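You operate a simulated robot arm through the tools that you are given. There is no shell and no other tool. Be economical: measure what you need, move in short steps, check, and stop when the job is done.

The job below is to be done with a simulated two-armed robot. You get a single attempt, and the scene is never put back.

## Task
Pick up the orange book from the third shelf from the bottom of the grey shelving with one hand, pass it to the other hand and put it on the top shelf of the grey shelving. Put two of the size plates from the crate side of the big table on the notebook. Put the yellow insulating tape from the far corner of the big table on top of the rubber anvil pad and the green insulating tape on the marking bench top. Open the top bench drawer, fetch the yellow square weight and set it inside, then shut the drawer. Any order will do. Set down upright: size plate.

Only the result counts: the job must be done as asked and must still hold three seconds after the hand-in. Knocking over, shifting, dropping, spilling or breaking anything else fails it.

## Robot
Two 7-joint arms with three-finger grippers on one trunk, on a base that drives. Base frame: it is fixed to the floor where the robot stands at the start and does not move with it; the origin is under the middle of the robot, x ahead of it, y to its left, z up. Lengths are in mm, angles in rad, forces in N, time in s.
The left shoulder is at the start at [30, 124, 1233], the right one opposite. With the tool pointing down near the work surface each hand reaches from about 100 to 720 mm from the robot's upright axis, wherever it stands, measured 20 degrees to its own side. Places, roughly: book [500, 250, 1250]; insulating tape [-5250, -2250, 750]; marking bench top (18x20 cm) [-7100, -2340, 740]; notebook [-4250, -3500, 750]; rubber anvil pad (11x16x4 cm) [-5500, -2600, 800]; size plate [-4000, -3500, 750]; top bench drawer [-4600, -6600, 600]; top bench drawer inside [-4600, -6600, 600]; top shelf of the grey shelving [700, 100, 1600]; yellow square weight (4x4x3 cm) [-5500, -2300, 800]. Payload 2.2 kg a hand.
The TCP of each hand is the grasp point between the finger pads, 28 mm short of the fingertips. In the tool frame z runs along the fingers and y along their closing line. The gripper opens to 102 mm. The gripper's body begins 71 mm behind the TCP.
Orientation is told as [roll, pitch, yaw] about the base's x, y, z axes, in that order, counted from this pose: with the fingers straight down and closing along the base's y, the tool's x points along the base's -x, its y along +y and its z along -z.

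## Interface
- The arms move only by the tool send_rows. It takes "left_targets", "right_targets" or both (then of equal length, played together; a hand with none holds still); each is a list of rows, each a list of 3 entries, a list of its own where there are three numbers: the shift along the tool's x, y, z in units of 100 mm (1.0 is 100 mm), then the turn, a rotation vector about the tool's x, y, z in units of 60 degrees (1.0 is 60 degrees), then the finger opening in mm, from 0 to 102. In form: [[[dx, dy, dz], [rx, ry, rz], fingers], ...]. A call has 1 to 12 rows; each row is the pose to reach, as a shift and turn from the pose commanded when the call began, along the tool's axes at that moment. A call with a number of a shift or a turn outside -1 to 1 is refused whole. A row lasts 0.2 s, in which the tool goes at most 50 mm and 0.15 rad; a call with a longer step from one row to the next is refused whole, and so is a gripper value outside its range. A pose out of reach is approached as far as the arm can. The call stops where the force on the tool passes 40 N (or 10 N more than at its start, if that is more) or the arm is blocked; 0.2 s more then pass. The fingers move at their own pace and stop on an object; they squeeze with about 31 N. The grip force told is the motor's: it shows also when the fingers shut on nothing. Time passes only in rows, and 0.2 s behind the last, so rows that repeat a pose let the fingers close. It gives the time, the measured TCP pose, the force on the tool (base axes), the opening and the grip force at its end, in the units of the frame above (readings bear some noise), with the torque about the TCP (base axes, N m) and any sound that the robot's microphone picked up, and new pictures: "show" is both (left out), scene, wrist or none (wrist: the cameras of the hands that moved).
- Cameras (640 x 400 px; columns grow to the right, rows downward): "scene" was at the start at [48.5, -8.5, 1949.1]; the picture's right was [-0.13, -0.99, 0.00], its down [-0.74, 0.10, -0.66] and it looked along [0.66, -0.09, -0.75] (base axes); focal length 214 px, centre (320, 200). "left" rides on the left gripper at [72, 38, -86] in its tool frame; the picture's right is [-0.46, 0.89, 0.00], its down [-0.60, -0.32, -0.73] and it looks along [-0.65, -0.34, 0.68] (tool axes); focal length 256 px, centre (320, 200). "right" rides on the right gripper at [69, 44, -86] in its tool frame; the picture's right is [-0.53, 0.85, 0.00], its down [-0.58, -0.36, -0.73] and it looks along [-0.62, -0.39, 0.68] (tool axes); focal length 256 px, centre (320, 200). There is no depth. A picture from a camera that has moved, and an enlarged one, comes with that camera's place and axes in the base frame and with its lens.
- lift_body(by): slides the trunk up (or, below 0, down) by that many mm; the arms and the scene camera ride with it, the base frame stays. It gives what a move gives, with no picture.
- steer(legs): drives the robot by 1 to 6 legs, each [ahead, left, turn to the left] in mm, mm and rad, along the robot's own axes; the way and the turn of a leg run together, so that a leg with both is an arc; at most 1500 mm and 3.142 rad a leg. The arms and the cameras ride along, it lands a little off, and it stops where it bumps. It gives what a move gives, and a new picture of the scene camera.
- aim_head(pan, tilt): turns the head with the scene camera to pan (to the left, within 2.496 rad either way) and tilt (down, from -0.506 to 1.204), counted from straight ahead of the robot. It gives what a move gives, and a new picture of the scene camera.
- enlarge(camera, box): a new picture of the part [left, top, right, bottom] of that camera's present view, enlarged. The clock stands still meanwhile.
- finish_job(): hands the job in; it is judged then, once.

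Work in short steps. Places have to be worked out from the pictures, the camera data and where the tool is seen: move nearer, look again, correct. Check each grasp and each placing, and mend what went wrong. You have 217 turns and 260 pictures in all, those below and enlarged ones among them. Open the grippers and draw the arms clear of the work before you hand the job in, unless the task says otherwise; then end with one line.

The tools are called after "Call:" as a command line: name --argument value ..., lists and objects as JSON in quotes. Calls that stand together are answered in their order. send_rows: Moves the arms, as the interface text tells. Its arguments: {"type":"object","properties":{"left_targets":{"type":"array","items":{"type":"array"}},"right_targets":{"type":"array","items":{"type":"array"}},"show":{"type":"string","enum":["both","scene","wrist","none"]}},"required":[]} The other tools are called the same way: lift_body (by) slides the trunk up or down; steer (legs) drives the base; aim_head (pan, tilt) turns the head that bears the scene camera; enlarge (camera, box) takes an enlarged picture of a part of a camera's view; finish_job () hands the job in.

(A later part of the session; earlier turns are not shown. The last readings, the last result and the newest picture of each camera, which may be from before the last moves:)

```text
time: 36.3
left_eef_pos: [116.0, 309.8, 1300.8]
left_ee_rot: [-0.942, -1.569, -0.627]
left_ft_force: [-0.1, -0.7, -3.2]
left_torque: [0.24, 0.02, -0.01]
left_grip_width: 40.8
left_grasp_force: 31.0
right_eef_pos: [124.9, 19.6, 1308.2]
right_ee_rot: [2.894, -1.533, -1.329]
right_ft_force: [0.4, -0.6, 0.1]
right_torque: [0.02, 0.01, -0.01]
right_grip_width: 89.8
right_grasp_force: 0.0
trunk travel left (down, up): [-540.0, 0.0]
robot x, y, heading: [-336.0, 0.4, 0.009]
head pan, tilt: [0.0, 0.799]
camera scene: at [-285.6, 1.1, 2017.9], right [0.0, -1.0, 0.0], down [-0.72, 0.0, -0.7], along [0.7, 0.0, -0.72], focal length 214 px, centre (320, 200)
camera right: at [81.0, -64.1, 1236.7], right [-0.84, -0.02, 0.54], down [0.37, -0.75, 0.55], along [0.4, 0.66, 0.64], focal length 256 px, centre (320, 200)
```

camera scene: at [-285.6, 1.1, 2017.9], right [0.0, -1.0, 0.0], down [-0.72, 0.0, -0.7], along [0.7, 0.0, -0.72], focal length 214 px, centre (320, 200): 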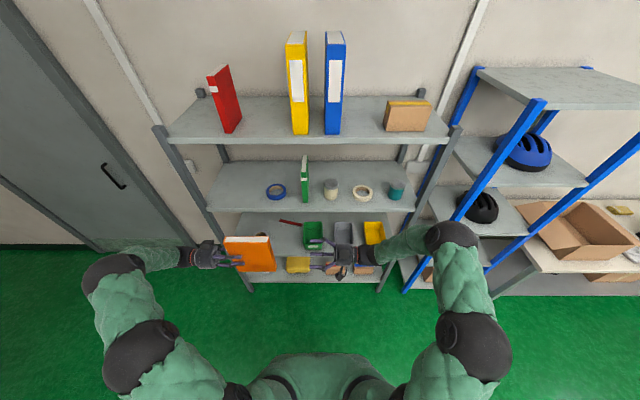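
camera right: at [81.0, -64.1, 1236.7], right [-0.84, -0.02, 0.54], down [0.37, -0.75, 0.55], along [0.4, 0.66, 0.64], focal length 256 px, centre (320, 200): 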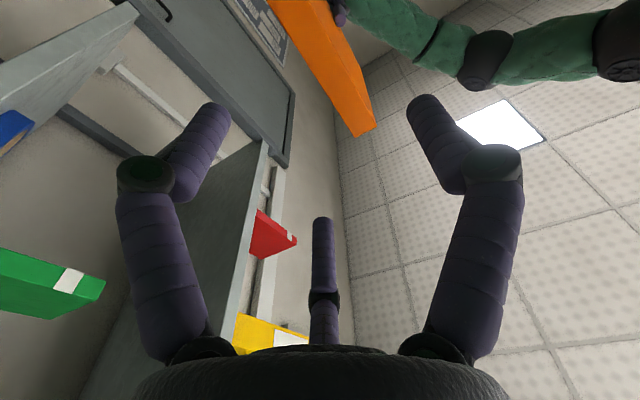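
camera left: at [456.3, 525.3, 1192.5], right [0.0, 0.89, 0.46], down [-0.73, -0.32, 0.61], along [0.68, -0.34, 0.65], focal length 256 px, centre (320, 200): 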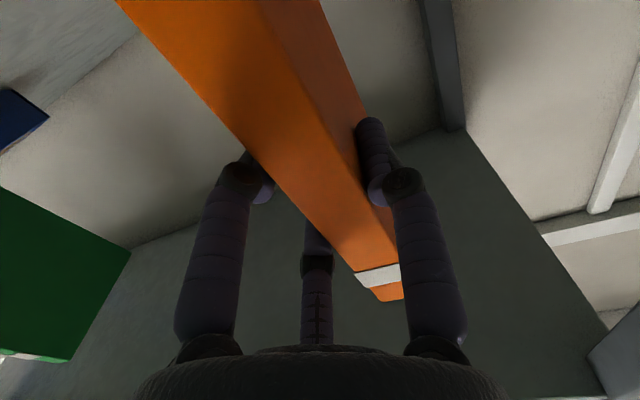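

The book's free edge is at y≈173, x 111–136; the right hand at x 125 is centred. Advance 175 mm and close.

Call:
send_rows --right_targets '[[[0, 0, 0.33], [0, 0, 0], 90], [[0, 0, 0.66], [0, 0, 0], 90], [[0, 0, 0.95], [0, 0, 0], 90]]' --show "wrist"

Call:
send_rows --right_targets '[[[0, 0, 0.4], [0, 0, 0], 90], [[0, 0, 0.8], [0, 0, 0], 90], [[0, 0, 0.8], [0, 0, 0], 40], [[0, 0, 0.8], [0, 0, 0], 10], [[0, 0, 0.8], [0, 0, 0], 10]]' --show "both"

```text
time: 37.1
left_eef_pos: [115.7, 311.3, 1299.7]
left_ee_rot: [-1.308, -1.569, -0.261]
left_ft_force: [-0.1, 0.0, -3.8]
left_torque: [0.21, 0.01, -0.06]
left_grip_width: 40.6
left_grasp_force: 30.8
right_eef_pos: [126.4, 117.4, 1309.8]
right_ee_rot: [2.865, -1.536, -1.294]
right_ft_force: [0.8, 1.0, 0.2]
right_torque: [-0.03, 0.01, -0.03]
right_grip_width: 90.0
right_grasp_force: 0.0
trunk travel left (down, up): [-540.0, 0.0]
robot x, y, heading: [-337.1, -3.2, -0.001]
head pan, tilt: [0.0, 0.799]
camera right: at [81.1, 34.3, 1238.4], right [-0.84, -0.02, 0.54], down [0.37, -0.75, 0.55], along [0.4, 0.66, 0.64], focal length 256 px, centre (320, 200)
```

right: 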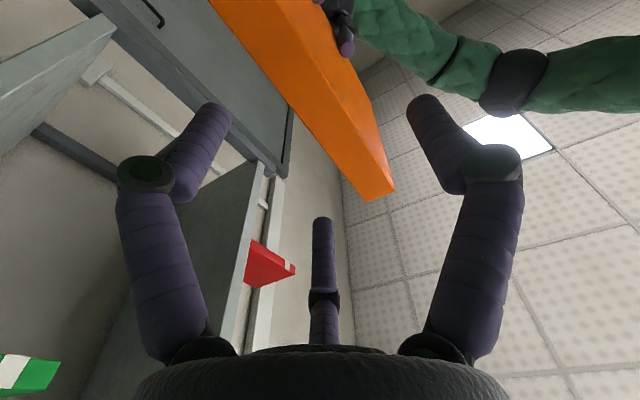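

```text
time: 38.3
left_eef_pos: [114.0, 310.6, 1300.7]
left_ee_rot: [-2.06, -1.568, 0.486]
left_ft_force: [-19.4, -0.3, 8.7]
left_torque: [-0.72, 0.06, -1.4]
left_grip_width: 40.7
left_grasp_force: 30.9
right_eef_pos: [127.2, 194.0, 1315.6]
right_ee_rot: [2.896, -1.539, -1.331]
right_ft_force: [19.6, -1.2, -9.1]
right_torque: [-0.62, -0.5, -0.98]
right_grip_width: 41.0
right_grasp_force: 30.9
trunk travel left (down, up): [-540.0, 0.0]
robot x, y, heading: [-344.8, 0.2, 0.004]
head pan, tilt: [0.0, 0.799]
camera scene: at [-285.7, 1.6, 2017.9], right [0.0, -1.0, 0.0], down [-0.72, 0.0, -0.7], along [0.7, 0.0, -0.72], focal length 214 px, centre (320, 200)
camera right: at [82.5, 110.1, 1244.1], right [-0.84, -0.01, 0.54], down [0.36, -0.75, 0.55], along [0.4, 0.66, 0.64], focal length 256 px, centre (320, 200)
```

scene: 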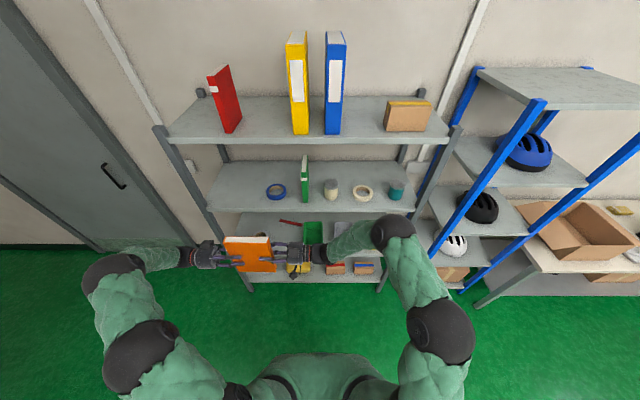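
right: 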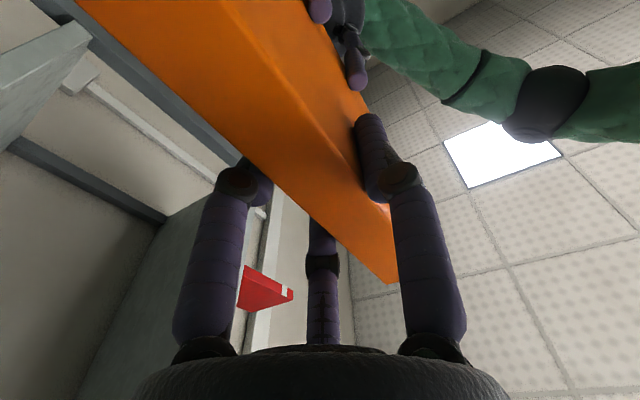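

Both hands grip. Open the left hand and draw it back.

Call:
send_rows --left_targets '[[[0, 0, 0], [0, 0, 0], 70], [[0, 0, 0], [0, 0, 0], 80], [[0, 0, -0.3], [0, 0, 0], 80], [[0, 0, -0.65], [0, 0, 0], 80], [[0, 0, -1.0], [0, 0, 0], 80]]' --show "scene"

```text
time: 39.5
left_eef_pos: [114.0, 412.1, 1301.4]
left_ee_rot: [-1.313, -1.568, -0.255]
left_ft_force: [0.4, -0.2, 0.8]
left_torque: [0.0, 0.04, -0.02]
left_grip_width: 79.8
left_grasp_force: 0.0
right_eef_pos: [124.1, 195.7, 1316.9]
right_ee_rot: [2.873, -1.535, -1.305]
right_ft_force: [0.4, -0.4, 0.3]
right_torque: [-0.23, -0.02, -0.01]
right_grip_width: 41.0
right_grasp_force: 31.0
trunk travel left (down, up): [-540.0, 0.0]
robot x, y, heading: [-335.2, -0.2, 0.004]
head pan, tilt: [0.0, 0.799]
camera scene: at [-285.6, 2.7, 2017.9], right [0.0, -1.0, 0.0], down [-0.72, 0.0, -0.7], along [0.7, 0.0, -0.72], focal length 214 px, centre (320, 200)
```

scene: 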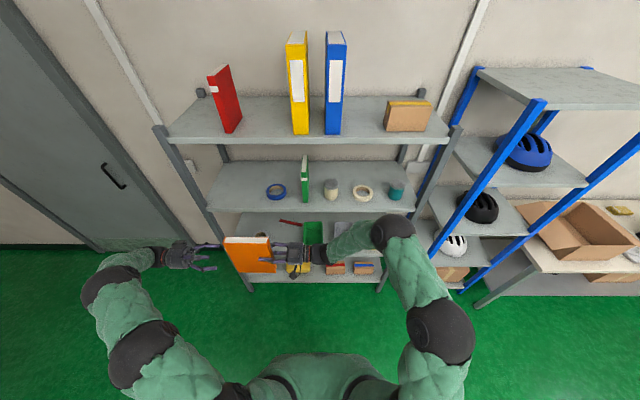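

Right hand has it. Turn the right hand toward the shelf while moving right; then tuck the left hand back.

Call:
send_rows --right_targets '[[[0, 0, -0.14], [0.14, 0, 0], 10], [[0, 0, -0.28], [0.28, 0, 0], 10], [[0, 0, -0.42], [0.42, 0, 0], 10], [[0, 0, -0.56], [0.56, 0, 0], 10], [[0, 0, -0.7], [0.7, 0, 0], 10], [[0, 0, -0.84], [0.84, 0, 0], 10], [[0, 0, -1.0], [0.98, 0, 0], 10]]' --show "none"

Call:
send_rows --right_targets '[[[0, -0.2, -0.12], [0.13, 0, 0], 10], [[0, -0.4, -0.24], [0.26, 0, 0], 10], [[0, -0.6, -0.36], [0.39, 0, 0], 10], [[0, -0.8, -0.48], [0.515, 0, 0], 10], [[0, -1.0, -0.6], [0.515, 0, 0], 10]]' --left_targets '[[[0, -0.2, 0], [0, 0, 0], 80], [[0, -0.4, 0], [0, 0, 0], 80], [[0, -0.6, 0], [0, 0, 0], 80], [[0, -0.8, 0], [0, 0, 0], 80], [[0, -1.0, 0], [0, 0, 0], 80]]' --show "scene"

```text
time: 41.1
left_eef_pos: [113.3, 411.1, 1301.7]
left_ee_rot: [-1.087, -1.568, -0.483]
left_ft_force: [0.7, 0.6, -0.3]
left_torque: [0.02, 0.0, 0.02]
left_grip_width: 80.2
left_grasp_force: 0.1
right_eef_pos: [120.6, 94.1, 1313.2]
right_ee_rot: [1.849, -1.536, -1.31]
right_ft_force: [-0.8, -0.5, 0.4]
right_torque: [-0.14, 0.18, 0.0]
right_grip_width: 40.6
right_grasp_force: 31.3
trunk travel left (down, up): [-540.0, 0.0]
robot x, y, heading: [-339.7, 0.5, 0.008]
head pan, tilt: [0.0, 0.799]
```

```text
time: 42.3
left_eef_pos: [12.2, 408.2, 1301.9]
left_ee_rot: [-0.511, -1.567, -1.058]
left_ft_force: [-0.1, -1.3, -0.6]
left_torque: [0.03, 0.0, -0.01]
left_grip_width: 80.0
left_grasp_force: 0.1
right_eef_pos: [121.7, -24.5, 1306.4]
right_ee_rot: [1.315, -1.534, -1.314]
right_ft_force: [-0.5, 0.5, 0.8]
right_torque: [-0.06, 0.21, 0.01]
right_grip_width: 40.7
right_grasp_force: 30.7
trunk travel left (down, up): [-540.0, 0.0]
robot x, y, heading: [-335.7, 2.2, -0.0]
head pan, tilt: [0.0, 0.799]
camera scene: at [-286.1, -1.2, 2017.9], right [0.0, -1.0, 0.0], down [-0.72, 0.0, -0.7], along [0.7, 0.0, -0.72], focal length 214 px, centre (320, 200)
```

scene: 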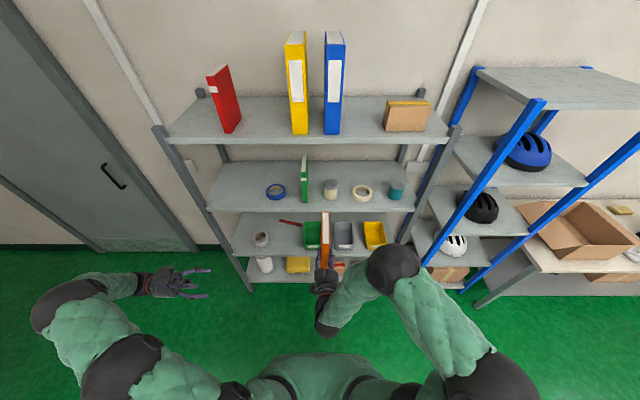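

Now raise the book above the top shelf and shift it in line with the gap between blue binder and carton (y≈−180).

Call:
send_rows --right_targets '[[[-0.33, -0.25, 0], [0, -0.043, -0.025], 10], [[-0.66, -0.5, 0], [0, -0.043, -0.025], 10], [[-1.0, -0.75, 0], [0, -0.043, -0.025], 10]]' --show "none"

Call:
send_rows --right_targets '[[[-0.33, -0.25, 0], [0, 0, 0], 10], [[-0.66, -0.5, 0], [0, 0, 0], 10], [[-1.0, -0.75, 0], [0, 0, 0], 10]]' --show "none"

Call:
send_rows --right_targets '[[[-0.33, 0, 0], [0, 0, 0], 10], [[-0.66, 0, 0], [0, 0, 0], 10], [[-1.0, 0, 0], [0, 0, 0], 10]]' --show "none"

Call:
send_rows --right_targets '[[[-0.33, 0, 0], [0, 0, 0], 10], [[-0.66, 0, 0], [0, 0, 0], 10], [[-1.0, 0, 0], [0, 0, 0], 10]]' --show "scene"

```text
time: 43.1
left_eef_pos: [13.1, 410.2, 1300.9]
left_ee_rot: [-0.639, -1.569, -0.929]
left_ft_force: [-0.6, 0.3, 0.0]
left_torque: [0.02, 0.0, 0.04]
left_grip_width: 80.0
left_grasp_force: 0.0
right_eef_pos: [121.1, -101.0, 1406.9]
right_ee_rot: [2.902, -1.534, -2.896]
right_ft_force: [-0.2, -0.6, -3.3]
right_torque: [-0.06, 0.25, -0.01]
right_grip_width: 40.9
right_grasp_force: 31.0
trunk travel left (down, up): [-540.0, 0.0]
robot x, y, heading: [-337.6, -0.5, 0.006]
head pan, tilt: [0.0, 0.799]
```

```text
time: 43.9
left_eef_pos: [12.9, 410.4, 1301.6]
left_ee_rot: [-0.689, -1.57, -0.88]
left_ft_force: [-0.7, -0.7, 0.1]
left_torque: [0.0, 0.02, 0.03]
left_grip_width: 79.8
left_grasp_force: 0.1
right_eef_pos: [118.4, -176.0, 1502.3]
right_ee_rot: [2.902, -1.532, -2.899]
right_ft_force: [-1.1, -0.2, -3.3]
right_torque: [-0.02, 0.24, -0.01]
right_grip_width: 40.8
right_grasp_force: 31.2
trunk travel left (down, up): [-540.0, 0.0]
robot x, y, heading: [-335.9, 0.4, 0.003]
head pan, tilt: [0.0, 0.799]
```

```text
time: 44.7
left_eef_pos: [12.7, 409.6, 1301.6]
left_ee_rot: [-0.871, -1.569, -0.699]
left_ft_force: [-0.1, -0.6, 1.0]
left_torque: [-0.03, -0.01, 0.04]
left_grip_width: 80.1
left_grasp_force: 0.1
right_eef_pos: [115.4, -177.5, 1602.0]
right_ee_rot: [2.885, -1.534, -2.881]
right_ft_force: [-0.1, 0.6, -4.2]
right_torque: [-0.06, 0.24, 0.01]
right_grip_width: 40.9
right_grasp_force: 31.3
trunk travel left (down, up): [-540.0, 0.0]
robot x, y, heading: [-339.2, -0.9, 0.004]
head pan, tilt: [0.0, 0.799]
```

```text
time: 45.5
left_eef_pos: [14.1, 409.5, 1300.8]
left_ee_rot: [-0.891, -1.568, -0.676]
left_ft_force: [0.2, -0.1, 0.8]
left_torque: [0.02, 0.02, 0.02]
left_grip_width: 79.6
left_grasp_force: 0.0
right_eef_pos: [113.6, -179.3, 1704.0]
right_ee_rot: [2.91, -1.534, -2.904]
right_ft_force: [-0.1, 0.1, -4.1]
right_torque: [0.01, 0.2, -0.03]
right_grip_width: 40.9
right_grasp_force: 31.1
trunk travel left (down, up): [-540.0, 0.0]
robot x, y, heading: [-337.7, -3.1, 0.002]
head pan, tilt: [0.0, 0.799]
camera scene: at [-285.9, 1.0, 2017.9], right [0.0, -1.0, 0.0], down [-0.72, 0.0, -0.7], along [0.7, 0.0, -0.72], focal length 214 px, centre (320, 200)
```

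scene: 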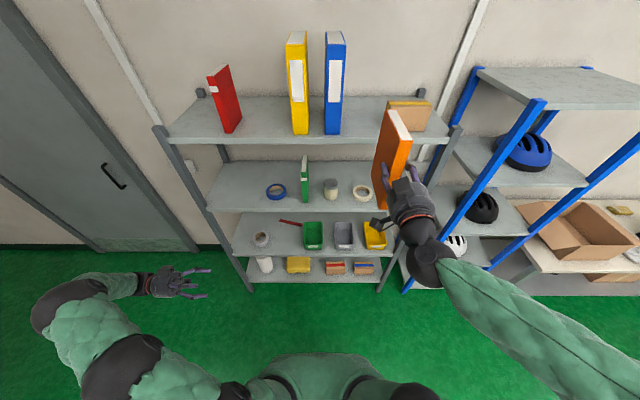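

Raise 60 mm more, then drive forward 320 mm so the book comes over the shelf.

Call:
send_rows --right_targets '[[[-0.3, 0, 0], [0, 0, 0], 10], [[-0.6, 0, 0], [0, 0, 0], 10]]' --show "none"

Call:
steer --legs '[[310, 0, 0]]'

```text
time: 46.1
left_eef_pos: [13.5, 408.9, 1299.2]
left_ee_rot: [-0.95, -1.57, -0.62]
left_ft_force: [0.0, 0.0, -0.1]
left_torque: [0.0, 0.01, -0.01]
left_grip_width: 80.1
left_grasp_force: 0.2
right_eef_pos: [114.0, -179.3, 1764.0]
right_ee_rot: [2.895, -1.534, -2.891]
right_ft_force: [-0.2, 0.1, -4.8]
right_torque: [-0.02, 0.24, 0.03]
right_grip_width: 40.8
right_grasp_force: 30.7
trunk travel left (down, up): [-540.0, 0.0]
robot x, y, heading: [-339.5, 4.0, -0.001]
head pan, tilt: [0.0, 0.799]
```

```text
time: 48.2
left_eef_pos: [324.7, 409.0, 1301.7]
left_ee_rot: [-0.829, -1.569, -0.744]
left_ft_force: [0.3, -0.5, -0.4]
left_torque: [-0.03, 0.01, -0.05]
left_grip_width: 79.9
left_grasp_force: 0.0
right_eef_pos: [423.0, -181.5, 1765.4]
right_ee_rot: [2.897, -1.532, -2.898]
right_ft_force: [0.2, -0.2, -4.5]
right_torque: [-0.04, 0.24, -0.01]
right_grip_width: 41.0
right_grasp_force: 30.7
trunk travel left (down, up): [-540.0, 0.0]
robot x, y, heading: [-26.0, -0.7, -0.002]
head pan, tilt: [0.0, 0.799]
camera scene: at [24.3, 1.3, 2017.9], right [0.0, -1.0, 0.0], down [-0.72, 0.0, -0.7], along [0.7, 0.0, -0.72], focal length 214 px, centre (320, 200)
```

scene: 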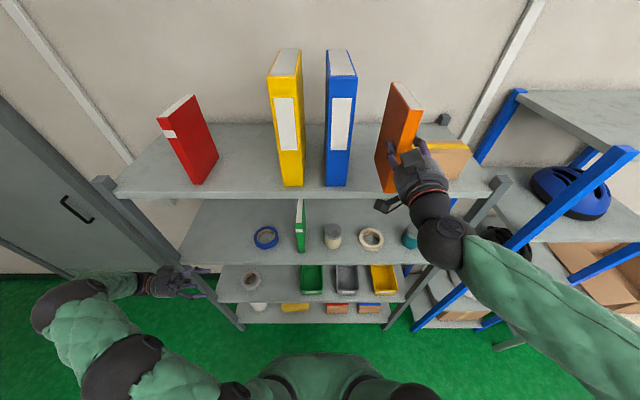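

Advance 100 mm over the shelf at this height and check clearances.

Call:
send_rows --right_targets '[[[0, 0, 0.35], [0, 0, 0], 10], [[0, 0, 0.7], [0, 0, 0], 10], [[0, 0, 1.0], [0, 0, 0], 10]]' --show "both"

```text
time: 49.0
left_eef_pos: [326.7, 408.8, 1301.5]
left_ee_rot: [-1.124, -1.568, -0.45]
left_ft_force: [0.3, 0.8, -0.1]
left_torque: [0.01, -0.01, -0.02]
left_grip_width: 80.0
left_grasp_force: 0.1
right_eef_pos: [527.3, -180.1, 1767.0]
right_ee_rot: [2.892, -1.536, -2.895]
right_ft_force: [-0.1, -0.3, -3.0]
right_torque: [-0.08, 0.25, 0.05]
right_grip_width: 40.9
right_grasp_force: 30.9
trunk travel left (down, up): [-540.0, 0.0]
robot x, y, heading: [-27.2, -0.5, 0.001]
head pan, tilt: [0.0, 0.799]
camera scene: at [26.9, 1.5, 2017.8], right [0.0, -1.0, 0.0], down [-0.72, 0.0, -0.7], along [0.7, 0.0, -0.72], focal length 214 px, centre (320, 200)
camera right: at [443.7, -135.4, 1695.5], right [-0.02, 0.84, 0.54], down [-0.75, -0.37, 0.55], along [0.66, -0.4, 0.64], focal length 256 px, centre (320, 200)
```

scene: 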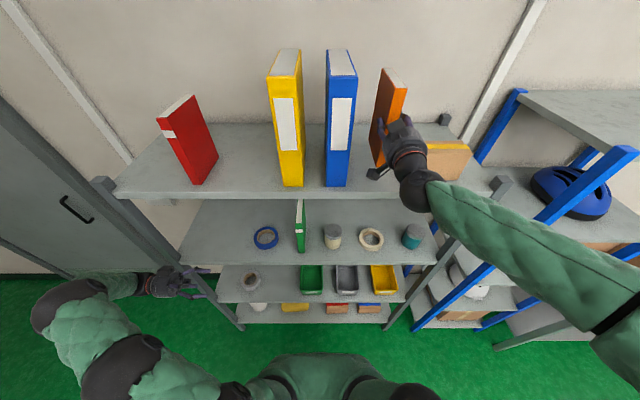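
right: 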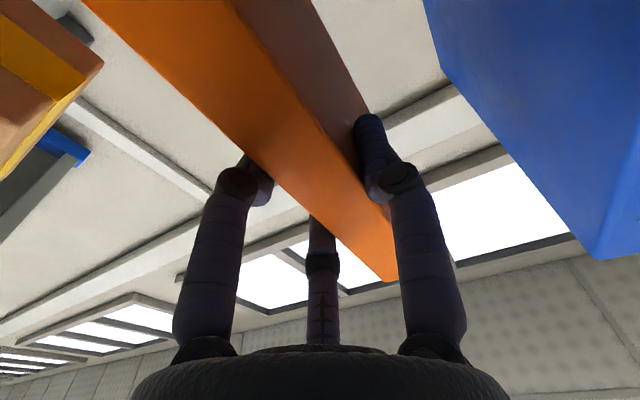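

Clear on both sides. Lower: 45 mm, then slow steps until contact.

Call:
send_rows --right_targets '[[[0.25, 0, 0], [0, 0, 0], 10], [[0.45, 0, 0], [0, 0, 0], 10], [[0.5, 0, 0], [0, 0, 0], 10], [[0.54, 0, 0], [0, 0, 0], 10], [[0.58, 0, 0], [0, 0, 0], 10]]' --show "scene"

```text
time: 50.2
left_eef_pos: [326.1, 409.9, 1300.0]
left_ee_rot: [-0.961, -1.569, -0.612]
left_ft_force: [0.3, -0.4, -1.2]
left_torque: [0.03, 0.0, -0.02]
left_grip_width: 80.0
left_grasp_force: 0.1
right_eef_pos: [526.0, -179.9, 1710.7]
right_ee_rot: [2.891, -1.534, -2.894]
right_ft_force: [0.9, -0.2, -3.7]
right_torque: [-0.02, 0.22, 0.0]
right_grip_width: 40.8
right_grasp_force: 31.5
trunk travel left (down, up): [-540.0, 0.0]
robot x, y, heading: [-24.4, 1.2, -0.002]
head pan, tilt: [0.0, 0.799]
camera scene: at [25.1, 1.5, 2017.9], right [0.0, -1.0, 0.0], down [-0.72, 0.0, -0.7], along [0.7, 0.0, -0.72], focal length 214 px, centre (320, 200)
```

scene: 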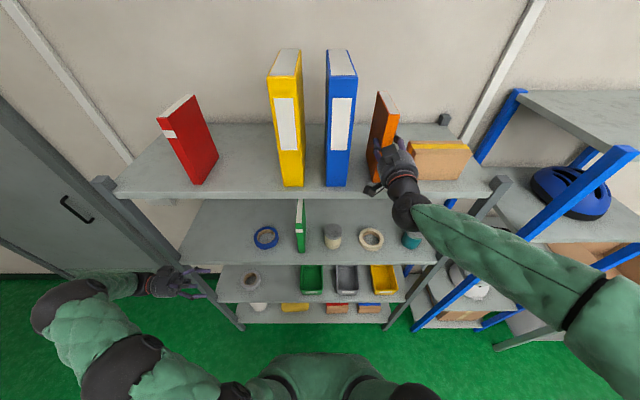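

Not yet in contact; continue down slowly.

Call:
send_rows --right_targets '[[[0.04, 0, 0], [0, 0, 0], 10], [[0.07, 0, 0], [0, 0, 0], 10], [[0.1, 0, 0], [0, 0, 0], 10], [[0.13, 0, 0], [0, 0, 0], 10], [[0.16, 0, 0], [0, 0, 0], 10], [[0.19, 0, 0], [0, 0, 0], 10], [[0.22, 0, 0], [0, 0, 0], 10], [[0.25, 0, 0], [0, 0, 0], 10]]' --show "scene"

```text
time: 52.0
left_eef_pos: [324.9, 409.4, 1300.0]
left_ee_rot: [-0.679, -1.569, -0.893]
left_ft_force: [-0.3, -0.1, -0.2]
left_torque: [0.01, 0.01, -0.02]
left_grip_width: 79.9
left_grasp_force: 0.0
right_eef_pos: [526.5, -182.7, 1697.7]
right_ee_rot: [2.954, -1.51, -2.959]
right_ft_force: [-1.3, 2.0, 4.9]
right_torque: [0.31, 0.54, -0.07]
right_grip_width: 41.1
right_grasp_force: 30.6
trunk travel left (down, up): [-540.0, 0.0]
robot x, y, heading: [-29.1, 0.3, -0.004]
head pan, tilt: [0.0, 0.799]
stopped in row 8 (right hand): the force on the tool passed its limit at 41 N (the readings are from after the stop); the commanded pose is now the measured one
camera scene: at [23.9, 2.1, 2017.6], right [0.0, -1.0, 0.0], down [-0.72, 0.0, -0.7], along [0.7, 0.0, -0.72], focal length 214 px, centre (320, 200)
```

scene: 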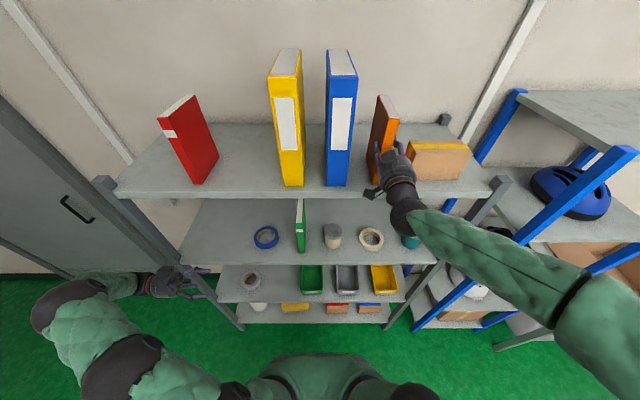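

The book is seated on the shelf. Open and withdraw straight back.

Call:
send_rows --right_targets '[[[0, 0, 0], [0, 0, 0], 60], [[0, 0, 0], [0, 0, 0], 65], [[0, 0, -0.2], [0, 0, 0], 65], [[0, 0, -0.5], [0, 0, 0], 65], [[0, 0, -0.9], [0, 0, 0], 65]]' --show "both"

```text
time: 53.2
left_eef_pos: [324.8, 409.2, 1301.7]
left_ee_rot: [-0.102, -1.57, -1.47]
left_ft_force: [-1.0, -0.9, 0.3]
left_torque: [-0.02, 0.02, 0.03]
left_grip_width: 80.0
left_grasp_force: 0.0
right_eef_pos: [432.8, -181.4, 1691.5]
right_ee_rot: [2.963, -1.511, -2.967]
right_ft_force: [-0.3, -0.1, -0.2]
right_torque: [0.0, -0.01, 0.04]
right_grip_width: 64.7
right_grasp_force: 0.0
trunk travel left (down, up): [-540.0, 0.0]
robot x, y, heading: [-29.1, -1.3, 0.002]
head pan, tilt: [0.0, 0.799]
camera scene: at [21.8, 0.7, 2018.0], right [0.0, -1.0, 0.0], down [-0.72, 0.0, -0.7], along [0.7, 0.0, -0.72], focal length 214 px, centre (320, 200)
camera right: at [351.1, -136.8, 1618.7], right [-0.03, 0.84, 0.54], down [-0.77, -0.37, 0.53], along [0.64, -0.4, 0.65], focal length 256 px, centre (320, 200)
```

scene: 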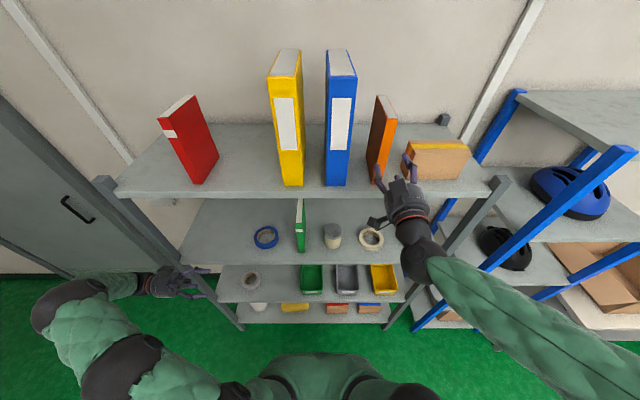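
right: 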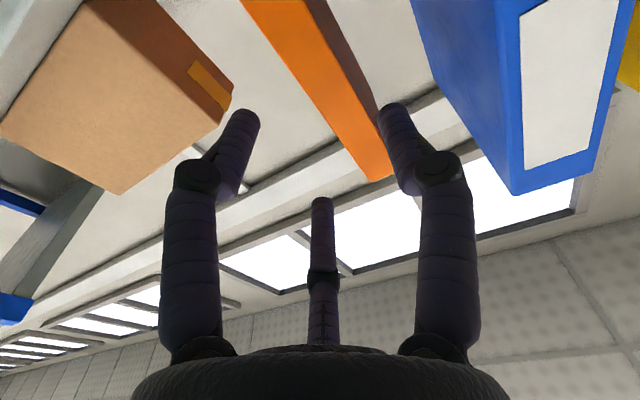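

The book stands on the top shelf. Back off and look around the room behind.

Call:
steer --legs '[[-500, 0, 0]]'

Call:
aim_head --pan -2.4 --tilt 0.3

Call:
aim_head --pan 2.4 --tilt 0.3

```text
time: 56.1
left_eef_pos: [-165.3, 409.1, 1302.5]
left_ee_rot: [-0.949, -1.567, -0.637]
left_ft_force: [-0.1, 0.3, 0.5]
left_torque: [0.03, -0.03, -0.01]
left_grip_width: 79.6
left_grasp_force: 0.0
right_eef_pos: [-63.2, -183.5, 1691.4]
right_ee_rot: [2.958, -1.516, -2.975]
right_ft_force: [0.4, 0.0, -0.1]
right_torque: [-0.01, -0.03, 0.0]
right_grip_width: 65.0
right_grasp_force: 0.1
trunk travel left (down, up): [-540.0, 0.0]
robot x, y, heading: [-523.3, 3.1, -0.014]
head pan, tilt: [0.0, 0.799]
camera scene: at [-471.8, 4.4, 2017.9], right [-0.01, -1.0, 0.0], down [-0.72, 0.01, -0.7], along [0.7, -0.01, -0.72], focal length 214 px, centre (320, 200)
```

scene: 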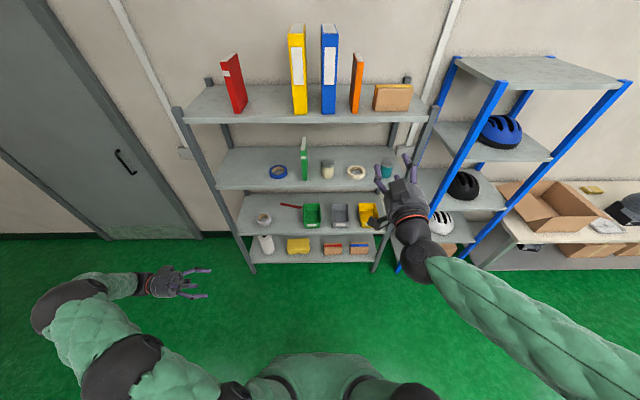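

```text
time: 58.3
left_eef_pos: [-167.1, 408.4, 1300.9]
left_ee_rot: [-0.849, -1.57, -0.735]
left_ft_force: [-0.4, -0.1, -0.2]
left_torque: [-0.02, 0.0, -0.02]
left_grip_width: 80.1
left_grasp_force: 0.1
right_eef_pos: [-62.9, -183.9, 1691.3]
right_ee_rot: [2.957, -1.513, -2.976]
right_ft_force: [0.4, -1.0, 0.1]
right_torque: [0.0, 0.0, -0.04]
right_grip_width: 65.0
right_grasp_force: 0.1
trunk travel left (down, up): [-540.0, 0.0]
robot x, y, heading: [-517.8, 3.0, -0.014]
head pan, tilt: [-2.4, 0.3]
camera scene: at [-622.5, -56.9, 2062.3], right [-0.67, 0.75, 0.0], down [0.22, 0.2, -0.96], along [-0.71, -0.64, -0.3], focal length 214 px, centre (320, 200)
```

scene: 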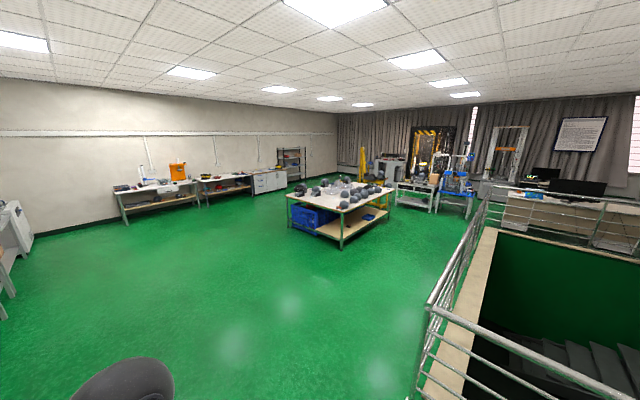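

```text
time: 62.1
left_eef_pos: [-166.3, 407.2, 1301.2]
left_ee_rot: [-0.874, -1.567, -0.713]
left_ft_force: [-0.6, -0.6, 0.2]
left_torque: [0.02, -0.02, 0.01]
left_grip_width: 80.1
left_grasp_force: 0.0
right_eef_pos: [-63.3, -182.6, 1691.1]
right_ee_rot: [2.956, -1.513, -2.976]
right_ft_force: [-0.5, 0.0, 0.3]
right_torque: [0.0, 0.01, 0.0]
right_grip_width: 65.0
right_grasp_force: 0.0
trunk travel left (down, up): [-540.0, 0.0]
robot x, y, heading: [-524.2, 4.5, -0.008]
head pan, tilt: [2.4, 0.3]
camera scene: at [-620.7, 69.3, 2062.3], right [0.69, 0.73, 0.0], down [0.22, -0.2, -0.96], along [-0.7, 0.65, -0.3], focal length 214 px, centre (320, 200)
```

scene: 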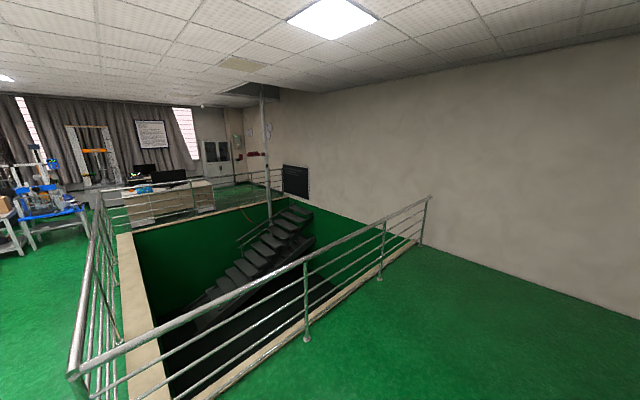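

I'll enlarge the table area and the bench to locate things.

Call:
aim_head --pan -2.4 --tilt 0.3

Call:
enlarge --camera "scene" --box '[230, 130, 490, 260]'

Call:
enlarge --camera "scene" --box '[100, 130, 320, 240]'

```text
time: 65.9
left_eef_pos: [-165.7, 407.8, 1300.8]
left_ee_rot: [-0.873, -1.569, -0.712]
left_ft_force: [0.1, -0.2, 0.7]
left_torque: [-0.02, -0.04, 0.01]
left_grip_width: 79.9
left_grasp_force: 0.1
right_eef_pos: [-64.1, -184.8, 1691.2]
right_ee_rot: [2.955, -1.512, -2.976]
right_ft_force: [-0.1, 0.0, 0.2]
right_torque: [-0.04, -0.02, 0.05]
right_grip_width: 64.8
right_grasp_force: 0.1
trunk travel left (down, up): [-540.0, 0.0]
robot x, y, heading: [-523.1, 4.0, -0.015]
head pan, tilt: [-2.4, 0.3]
camera scene: at [-622.4, -56.9, 2062.3], right [-0.67, 0.75, 0.0], down [0.22, 0.2, -0.96], along [-0.71, -0.64, -0.3], focal length 214 px, centre (320, 200)
```

scene: 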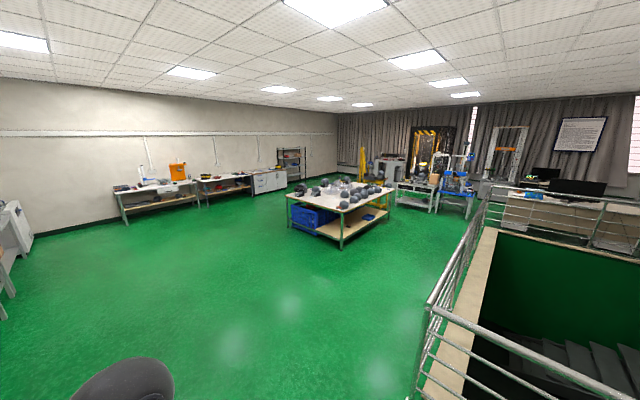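

```text
2.46 times, centred on (360, 195) of scene
camera zoom: at [-622.4, -56.9, 2062.3], right [-0.67, 0.75, 0.0], down [0.22, 0.2, -0.96], along [-0.71, -0.64, -0.3], focal length 528 px, centre (222, 212)
```

zoom: 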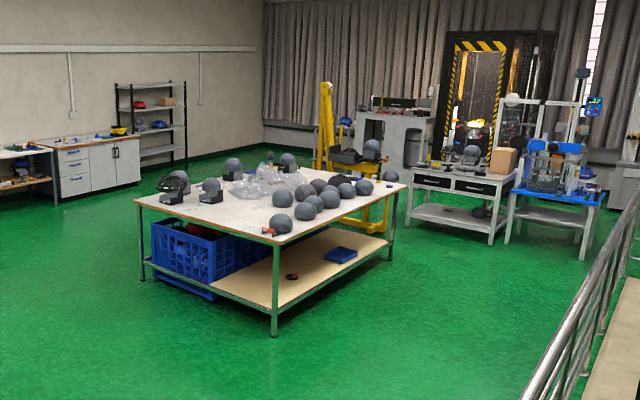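

```text
2.91 times, centred on (210, 185) of scene
camera zoom: at [-622.4, -56.9, 2062.3], right [-0.67, 0.75, 0.0], down [0.22, 0.2, -0.96], along [-0.71, -0.64, -0.3], focal length 624 px, centre (640, 244)
```

zoom: 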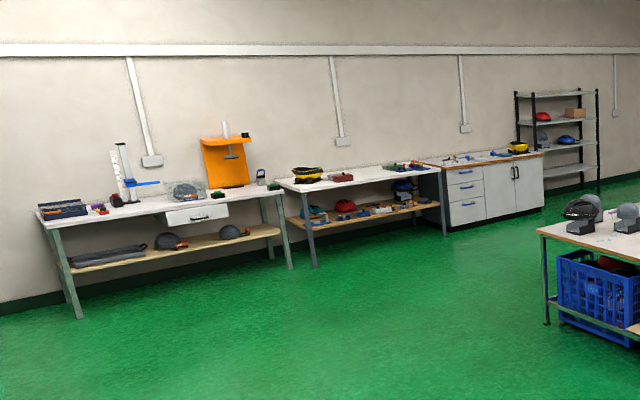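

Big table spans about x −5500…−3470, y −3640…−2100; marking bench starts at x≈−6620; cabinet far off at y≈−6600. First fold both hands to tool-down for driving.

Call:
send_rows --right_targets '[[[0.14, 0, 0], [0, 0.14, 0], 65], [[0.28, 0, 0], [0, 0.28, 0], 65], [[0.42, 0, 0], [0, 0.42, 0], 65], [[0.56, 0, 0], [0, 0.56, 0], 65], [[0.7, 0, 0], [0, 0.7, 0], 65], [[0.85, 0, 0], [0, 0.84, 0], 65], [[1.0, 0, 0], [0, 0.98, 0], 65]]' --left_targets '[[[0, 0, 0], [-0.14, 0, 0], 80], [[0, 0, 0], [-0.28, 0, 0], 80], [[0, 0, 0], [-0.42, 0, 0], 80], [[0, 0, 0], [-0.56, 0, 0], 80], [[0, 0, 0], [-0.7, 0, 0], 80], [[0, 0, 0], [-0.84, 0, 0], 80], [[0, 0, 0], [-0.98, 0, 0], 80]]' --show "none"

Call:
send_rows --right_targets '[[[0, 0, 0.2], [0, 0.1, 0], 65], [[0, 0, 0.4], [0, 0.2, 0], 65], [[0, 0, 0.6], [0, 0.3, 0], 65], [[0, 0, 0.8], [0, 0.4, 0], 65], [[0, 0, 1.0], [0, 0.46, 0], 65]]' --left_targets '[[[0, 0, 0], [-0.13, 0, 0], 80], [[0, 0, 0], [-0.26, 0, 0], 80], [[0, 0, 0], [-0.39, 0, 0], 80], [[0, 0, 0], [-0.52, 0, 0], 80], [[0, 0, 0], [-0.52, 0, 0], 80]]' --show "none"

Call:
send_rows --right_targets '[[[0, 0, 0.14], [0, 0, 0], 65], [[0, 0, 0.28], [0, 0, 0], 65], [[0, 0, 0.42], [0, 0, 0], 65], [[0, 0, 0.56], [0, 0, 0], 65], [[0, 0, 0.7], [0, 0, 0], 65], [[0, 0, 0.85], [0, 0, 0], 65], [[0, 0, 1.0], [0, 0, 0], 65]]' --left_targets '[[[0, 0, 0], [0, 0.14, 0], 80], [[0, 0, 0], [0, 0.28, 0], 80], [[0, 0, 0], [0, 0.42, 0], 80], [[0, 0, 0], [0, 0.56, 0], 80], [[0, 0, 0], [0, 0.7, 0], 80], [[0, 0, 0], [0, 0.84, 0], 80], [[0, 0, 0], [0, 0.98, 0], 80]]' --show "none"

Call:
send_rows --right_targets '[[[0, 0, 0.25], [0, 0, 0], 65], [[0, 0, 0.5], [0, 0, 0], 65], [[0, 0, 0.75], [0, 0, 0], 65], [[0, 0, 1.0], [0, 0, 0], 65]]' --left_targets '[[[0, 0, 0], [0, 0.13, 0], 80], [[0, 0, 0], [0, 0.26, 0], 80], [[0, 0, 0], [0, 0.39, 0], 80], [[0, 0, 0], [0, 0.52, 0], 80]]' --show "none"

```text
time: 67.5
left_eef_pos: [-164.6, 408.6, 1300.2]
left_ee_rot: [0.302, -1.568, -0.858]
left_ft_force: [0.4, 0.1, -0.1]
left_torque: [-0.01, 0.05, -0.01]
left_grip_width: 80.1
left_grasp_force: 0.2
right_eef_pos: [-56.5, -182.3, 1591.8]
right_ee_rot: [0.014, -0.598, -0.025]
right_ft_force: [0.3, 0.0, 0.1]
right_torque: [0.0, 0.01, -0.01]
right_grip_width: 64.9
right_grasp_force: 0.0
trunk travel left (down, up): [-540.0, 0.0]
robot x, y, heading: [-524.3, 1.1, -0.013]
head pan, tilt: [-2.4, 0.3]
```

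```text
time: 68.7
left_eef_pos: [-164.6, 409.9, 1300.5]
left_ee_rot: [0.413, -1.568, -0.428]
left_ft_force: [0.2, -0.4, 0.4]
left_torque: [0.0, -0.01, 0.02]
left_grip_width: 79.8
left_grasp_force: 0.1
right_eef_pos: [-0.0, -182.3, 1508.4]
right_ee_rot: [0.011, -0.117, -0.019]
right_ft_force: [0.3, 0.7, -1.2]
right_torque: [0.0, 0.06, 0.0]
right_grip_width: 65.1
right_grasp_force: 0.0
trunk travel left (down, up): [-540.0, 0.0]
robot x, y, heading: [-520.1, 4.1, -0.014]
head pan, tilt: [-2.4, 0.3]
```

```text
time: 70.3
left_eef_pos: [-164.8, 408.1, 1300.0]
left_ee_rot: [0.005, -0.539, -0.016]
left_ft_force: [0.4, -0.2, 0.6]
left_torque: [0.01, 0.01, -0.02]
left_grip_width: 79.9
left_grasp_force: 0.1
right_eef_pos: [12.1, -182.8, 1408.4]
right_ee_rot: [0.008, -0.117, -0.02]
right_ft_force: [-0.5, -0.1, 0.3]
right_torque: [-0.04, 0.06, 0.01]
right_grip_width: 64.8
right_grasp_force: 0.1
trunk travel left (down, up): [-540.0, 0.0]
robot x, y, heading: [-526.4, 4.1, -0.012]
head pan, tilt: [-2.4, 0.3]
```

```text
time: 71.3
left_eef_pos: [-152.9, 409.8, 1258.2]
left_ee_rot: [0.032, -0.416, -0.011]
left_ft_force: [0.5, -0.1, -0.3]
left_torque: [0.04, 0.0, 0.01]
left_grip_width: 80.0
left_grasp_force: 0.1
left hand out of reach, approached as far as the arm can: row 1, 2, 3, 4
right_eef_pos: [24.1, -184.9, 1310.9]
right_ee_rot: [0.01, -0.118, -0.023]
right_ft_force: [0.2, -0.6, 0.8]
right_torque: [0.03, 0.01, 0.0]
right_grip_width: 65.0
right_grasp_force: 0.1
trunk travel left (down, up): [-540.0, 0.0]
robot x, y, heading: [-522.9, 0.8, -0.013]
head pan, tilt: [-2.4, 0.3]
```

Lower both hands into comfortable reach.

Call:
send_rows --right_targets '[[[0, 0, 0.25], [0, 0.05, 0], 80], [[0, 0, 0.5], [0, 0.11, 0], 80], [[0, 0, 0.75], [0, 0.11, 0], 80], [[0, 0, 1.0], [0, 0.11, 0], 80]]' --left_targets '[[[0, 0, 0.25], [0, 0, 0], 80], [[0, 0, 0.5], [0, 0, 0], 80], [[0, 0, 0.75], [0, 0, 0], 80], [[0, 0, 1.0], [0, 0, 0], 80]]' --show "none"

Call:
send_rows --right_targets '[[[0.1, 0, 0.25], [0, 0, 0], 80], [[0.2, 0, 0.5], [0, 0, 0], 80], [[0.3, 0, 0.75], [0, 0, 0], 80], [[0.4, 0, 1.0], [0, 0, 0], 80]]' --left_targets '[[[0, 0, 0.25], [0, 0, 0], 80], [[0, 0, 0.5], [0, 0, 0], 80], [[0, 0, 0.75], [0, 0, 0], 80], [[0, 0, 1.0], [0, 0, 0], 80]]' --show "none"

Call:
aim_head --pan 0 --tilt 0.5

```text
time: 72.3
left_eef_pos: [-115.9, 413.0, 1167.1]
left_ee_rot: [0.032, -0.416, -0.011]
left_ft_force: [-0.3, -0.9, 0.3]
left_torque: [-0.01, 0.01, 0.01]
left_grip_width: 80.0
left_grasp_force: 0.1
right_eef_pos: [34.3, -183.7, 1212.0]
right_ee_rot: [0.01, -0.001, -0.017]
right_ft_force: [0.8, -0.2, -0.3]
right_torque: [0.0, 0.0, -0.02]
right_grip_width: 80.2
right_grasp_force: 0.1
trunk travel left (down, up): [-540.0, 0.0]
robot x, y, heading: [-522.4, 1.9, -0.011]
head pan, tilt: [-2.4, 0.3]
```

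```text
time: 73.3
left_eef_pos: [-74.2, 414.1, 1077.4]
left_ee_rot: [0.031, -0.416, -0.01]
left_ft_force: [0.5, 0.0, 0.5]
left_torque: [-0.03, 0.03, -0.01]
left_grip_width: 80.0
left_grasp_force: 0.0
right_eef_pos: [-3.2, -179.9, 1111.4]
right_ee_rot: [0.01, 0.0, -0.018]
right_ft_force: [0.2, -0.3, 0.1]
right_torque: [0.0, 0.05, 0.01]
right_grip_width: 79.8
right_grasp_force: 0.1
trunk travel left (down, up): [-540.0, 0.0]
robot x, y, heading: [-519.5, 5.0, -0.014]
head pan, tilt: [-2.4, 0.3]
```

```text
time: 75.5
left_eef_pos: [-76.7, 414.8, 1077.5]
left_ee_rot: [0.032, -0.417, -0.013]
left_ft_force: [0.3, 0.3, 0.4]
left_torque: [0.01, 0.01, 0.01]
left_grip_width: 79.9
left_grasp_force: 0.1
right_eef_pos: [-4.6, -180.6, 1112.5]
right_ee_rot: [0.01, -0.003, -0.019]
right_ft_force: [-0.1, 0.3, 0.0]
right_torque: [0.01, 0.01, 0.04]
right_grip_width: 79.9
right_grasp_force: 0.0
trunk travel left (down, up): [-540.0, 0.0]
robot x, y, heading: [-520.3, 7.4, -0.016]
head pan, tilt: [0.0, 0.499]
camera scene: at [-461.6, 4.0, 2043.9], right [-0.01, -1.0, 0.0], down [-0.48, 0.01, -0.88], along [0.88, -0.01, -0.48], focal length 214 px, centre (320, 200)
```

scene: 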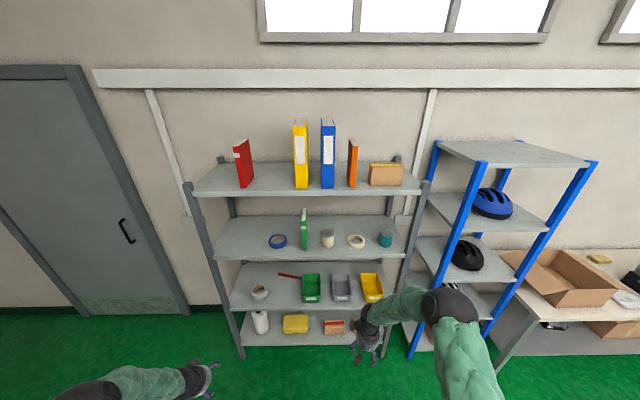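

Drive backwards along the stairwell side of the table (y≈−1200), keeping heading.

Call:
steer --legs '[[-1200, -800, 0], [-1300, -450, 0], [-1450, 0, 0]]'

Call:
aim_head --pan -2.4 --tilt 0.5

Call:
aim_head --pan -1.5 --tilt 0.6

```text
time: 96.3
left_eef_pos: [-4089.5, -848.9, 1077.8]
left_ee_rot: [0.031, -0.416, -0.016]
left_ft_force: [0.8, 0.2, -1.2]
left_torque: [0.01, 0.0, 0.01]
left_grip_width: 80.0
left_grasp_force: 0.2
right_eef_pos: [-4021.2, -1443.8, 1112.9]
right_ee_rot: [0.011, -0.004, -0.026]
right_ft_force: [0.8, 0.6, 0.1]
right_torque: [0.02, 0.03, 0.0]
right_grip_width: 80.0
right_grasp_force: 0.0
trunk travel left (down, up): [-540.0, 0.0]
robot x, y, heading: [-4540.8, -1257.0, -0.024]
head pan, tilt: [0.0, 0.499]
camera scene: at [-4477.6, -1256.8, 2043.8], right [-0.02, -1.0, 0.0], down [-0.48, 0.01, -0.88], along [0.88, -0.02, -0.48], focal length 214 px, centre (320, 200)
```

scene: 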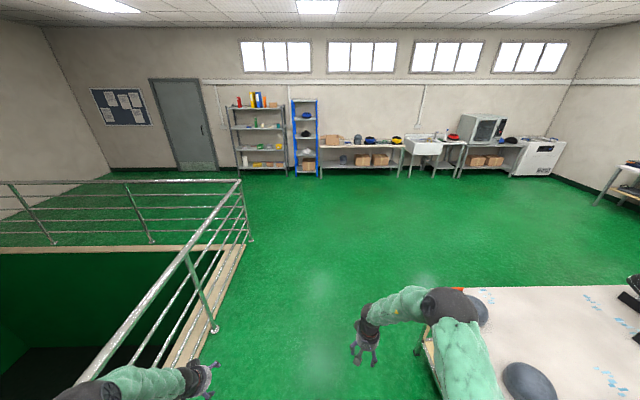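

```text
time: 98.5
left_eef_pos: [-4088.6, -849.0, 1077.3]
left_ee_rot: [0.031, -0.416, -0.016]
left_ft_force: [-0.9, 0.2, -0.2]
left_torque: [0.01, 0.01, 0.01]
left_grip_width: 80.1
left_grasp_force: 0.0
right_eef_pos: [-4020.9, -1444.4, 1111.5]
right_ee_rot: [0.011, -0.003, -0.026]
right_ft_force: [-0.6, -0.4, 0.1]
right_torque: [0.01, 0.0, 0.01]
right_grip_width: 79.8
right_grasp_force: 0.1
trunk travel left (down, up): [-540.0, 0.0]
robot x, y, heading: [-4541.4, -1257.1, -0.018]
head pan, tilt: [-2.4, 0.499]
camera scene: at [-4636.8, -1315.3, 2043.9], right [-0.66, 0.75, 0.0], down [0.36, 0.32, -0.88], along [-0.66, -0.58, -0.48], focal length 214 px, centre (320, 200)
```

scene: 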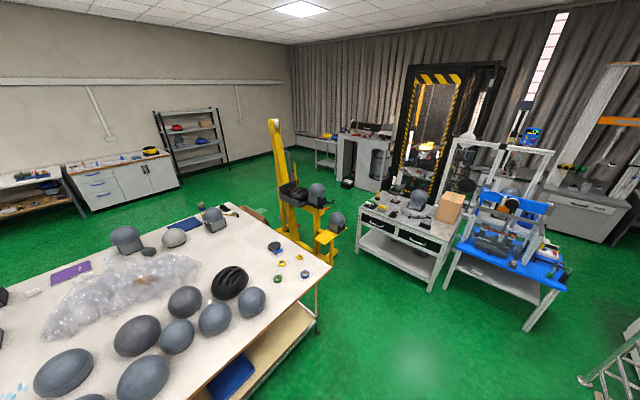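

```text
time: 99.7
left_eef_pos: [-4088.4, -848.8, 1078.6]
left_ee_rot: [0.031, -0.418, -0.014]
left_ft_force: [-0.3, -0.5, 0.2]
left_torque: [0.01, -0.02, 0.0]
left_grip_width: 80.2
left_grasp_force: 0.0
right_eef_pos: [-4020.5, -1445.1, 1111.5]
right_ee_rot: [0.01, -0.004, -0.025]
right_ft_force: [0.1, -0.1, -0.7]
right_torque: [-0.01, -0.01, 0.0]
right_grip_width: 80.3
right_grasp_force: 0.0
trunk travel left (down, up): [-540.0, 0.0]
robot x, y, heading: [-4536.4, -1259.7, -0.017]
head pan, tilt: [-1.499, 0.6]
camera scene: at [-4564.0, -1343.3, 2034.8], right [-1.0, -0.05, 0.0], down [-0.03, 0.56, -0.83], along [0.04, -0.82, -0.56], focal length 214 px, centre (320, 200)
```

scene: 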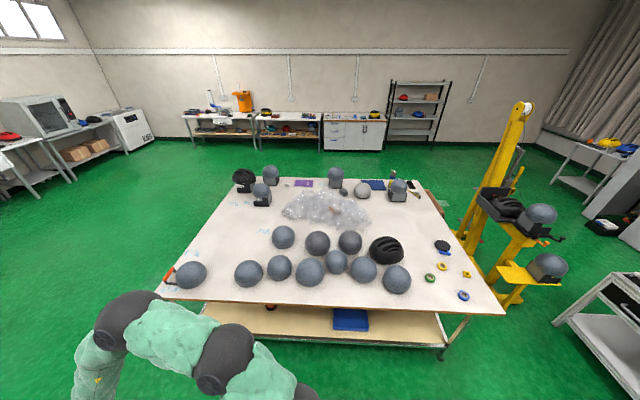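

I see small objects near the table's far corner. Enlarge.

Call:
enlarge --camera "scene" --box '[380, 220, 510, 320]'

Call:
enlarge --camera "scene" --box '[220, 160, 450, 240]'

```text
4.00 times, centred on (445, 270) of scene
camera zoom: at [-4564.0, -1343.3, 2034.8], right [-1.0, -0.05, 0.0], down [-0.03, 0.56, -0.83], along [0.04, -0.82, -0.56], focal length 858 px, centre (-180, -80)
```

zoom: 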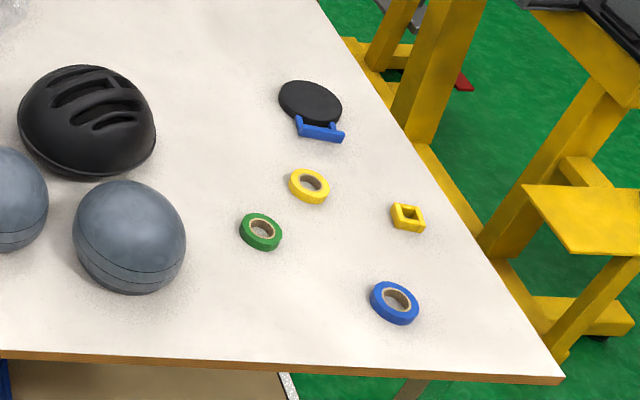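

```text
2.78 times, centred on (335, 200) of scene
camera zoom: at [-4564.0, -1343.3, 2034.8], right [-1.0, -0.05, 0.0], down [-0.03, 0.56, -0.83], along [0.04, -0.82, -0.56], focal length 597 px, centre (278, 200)
```

zoom: 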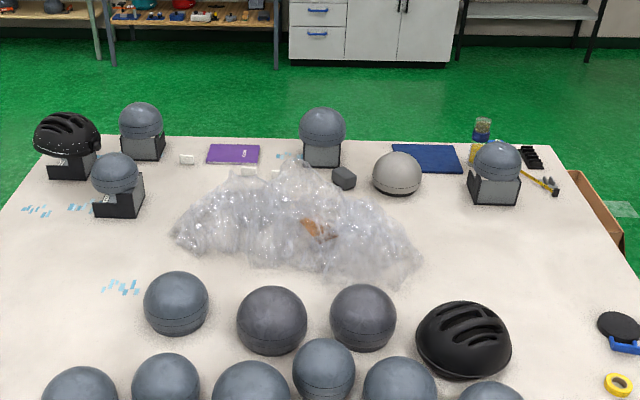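

Positions (table z≈760): yellow tape (−5406,−2396), green (−5281,−2295), weight (−5548,−2337), anvil pad (−5495,−2599). I check the base's footprint by looking down.

Call:
aim_head --pan -0.2 --tilt 1.2

```text
time: 101.1
left_eef_pos: [-4089.9, -849.4, 1077.7]
left_ee_rot: [0.031, -0.417, -0.015]
left_ft_force: [-0.2, -0.5, -0.7]
left_torque: [0.03, 0.0, 0.02]
left_grip_width: 80.0
left_grasp_force: 0.0
right_eef_pos: [-4021.9, -1444.0, 1111.4]
right_ee_rot: [0.009, -0.003, -0.027]
right_ft_force: [-0.5, 0.0, 0.6]
right_torque: [0.01, 0.02, 0.0]
right_grip_width: 79.8
right_grasp_force: 0.1
trunk travel left (down, up): [-540.0, 0.0]
robot x, y, heading: [-4544.1, -1260.4, -0.02]
head pan, tilt: [-0.201, 1.201]
camera scene: at [-4513.9, -1267.3, 1990.2], right [-0.22, -0.98, 0.0], down [-0.91, 0.2, -0.36], along [0.35, -0.08, -0.93], focal length 214 px, centre (320, 200)
```

scene: 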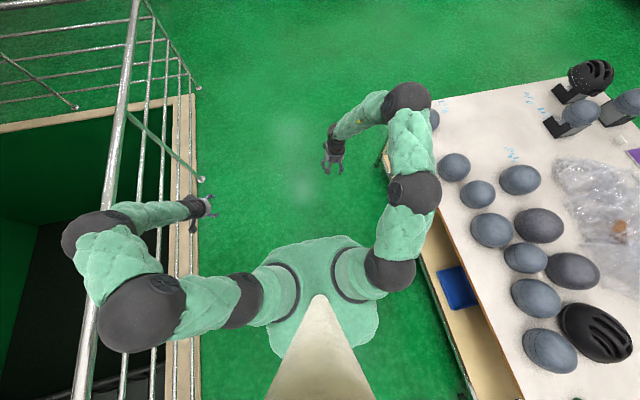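

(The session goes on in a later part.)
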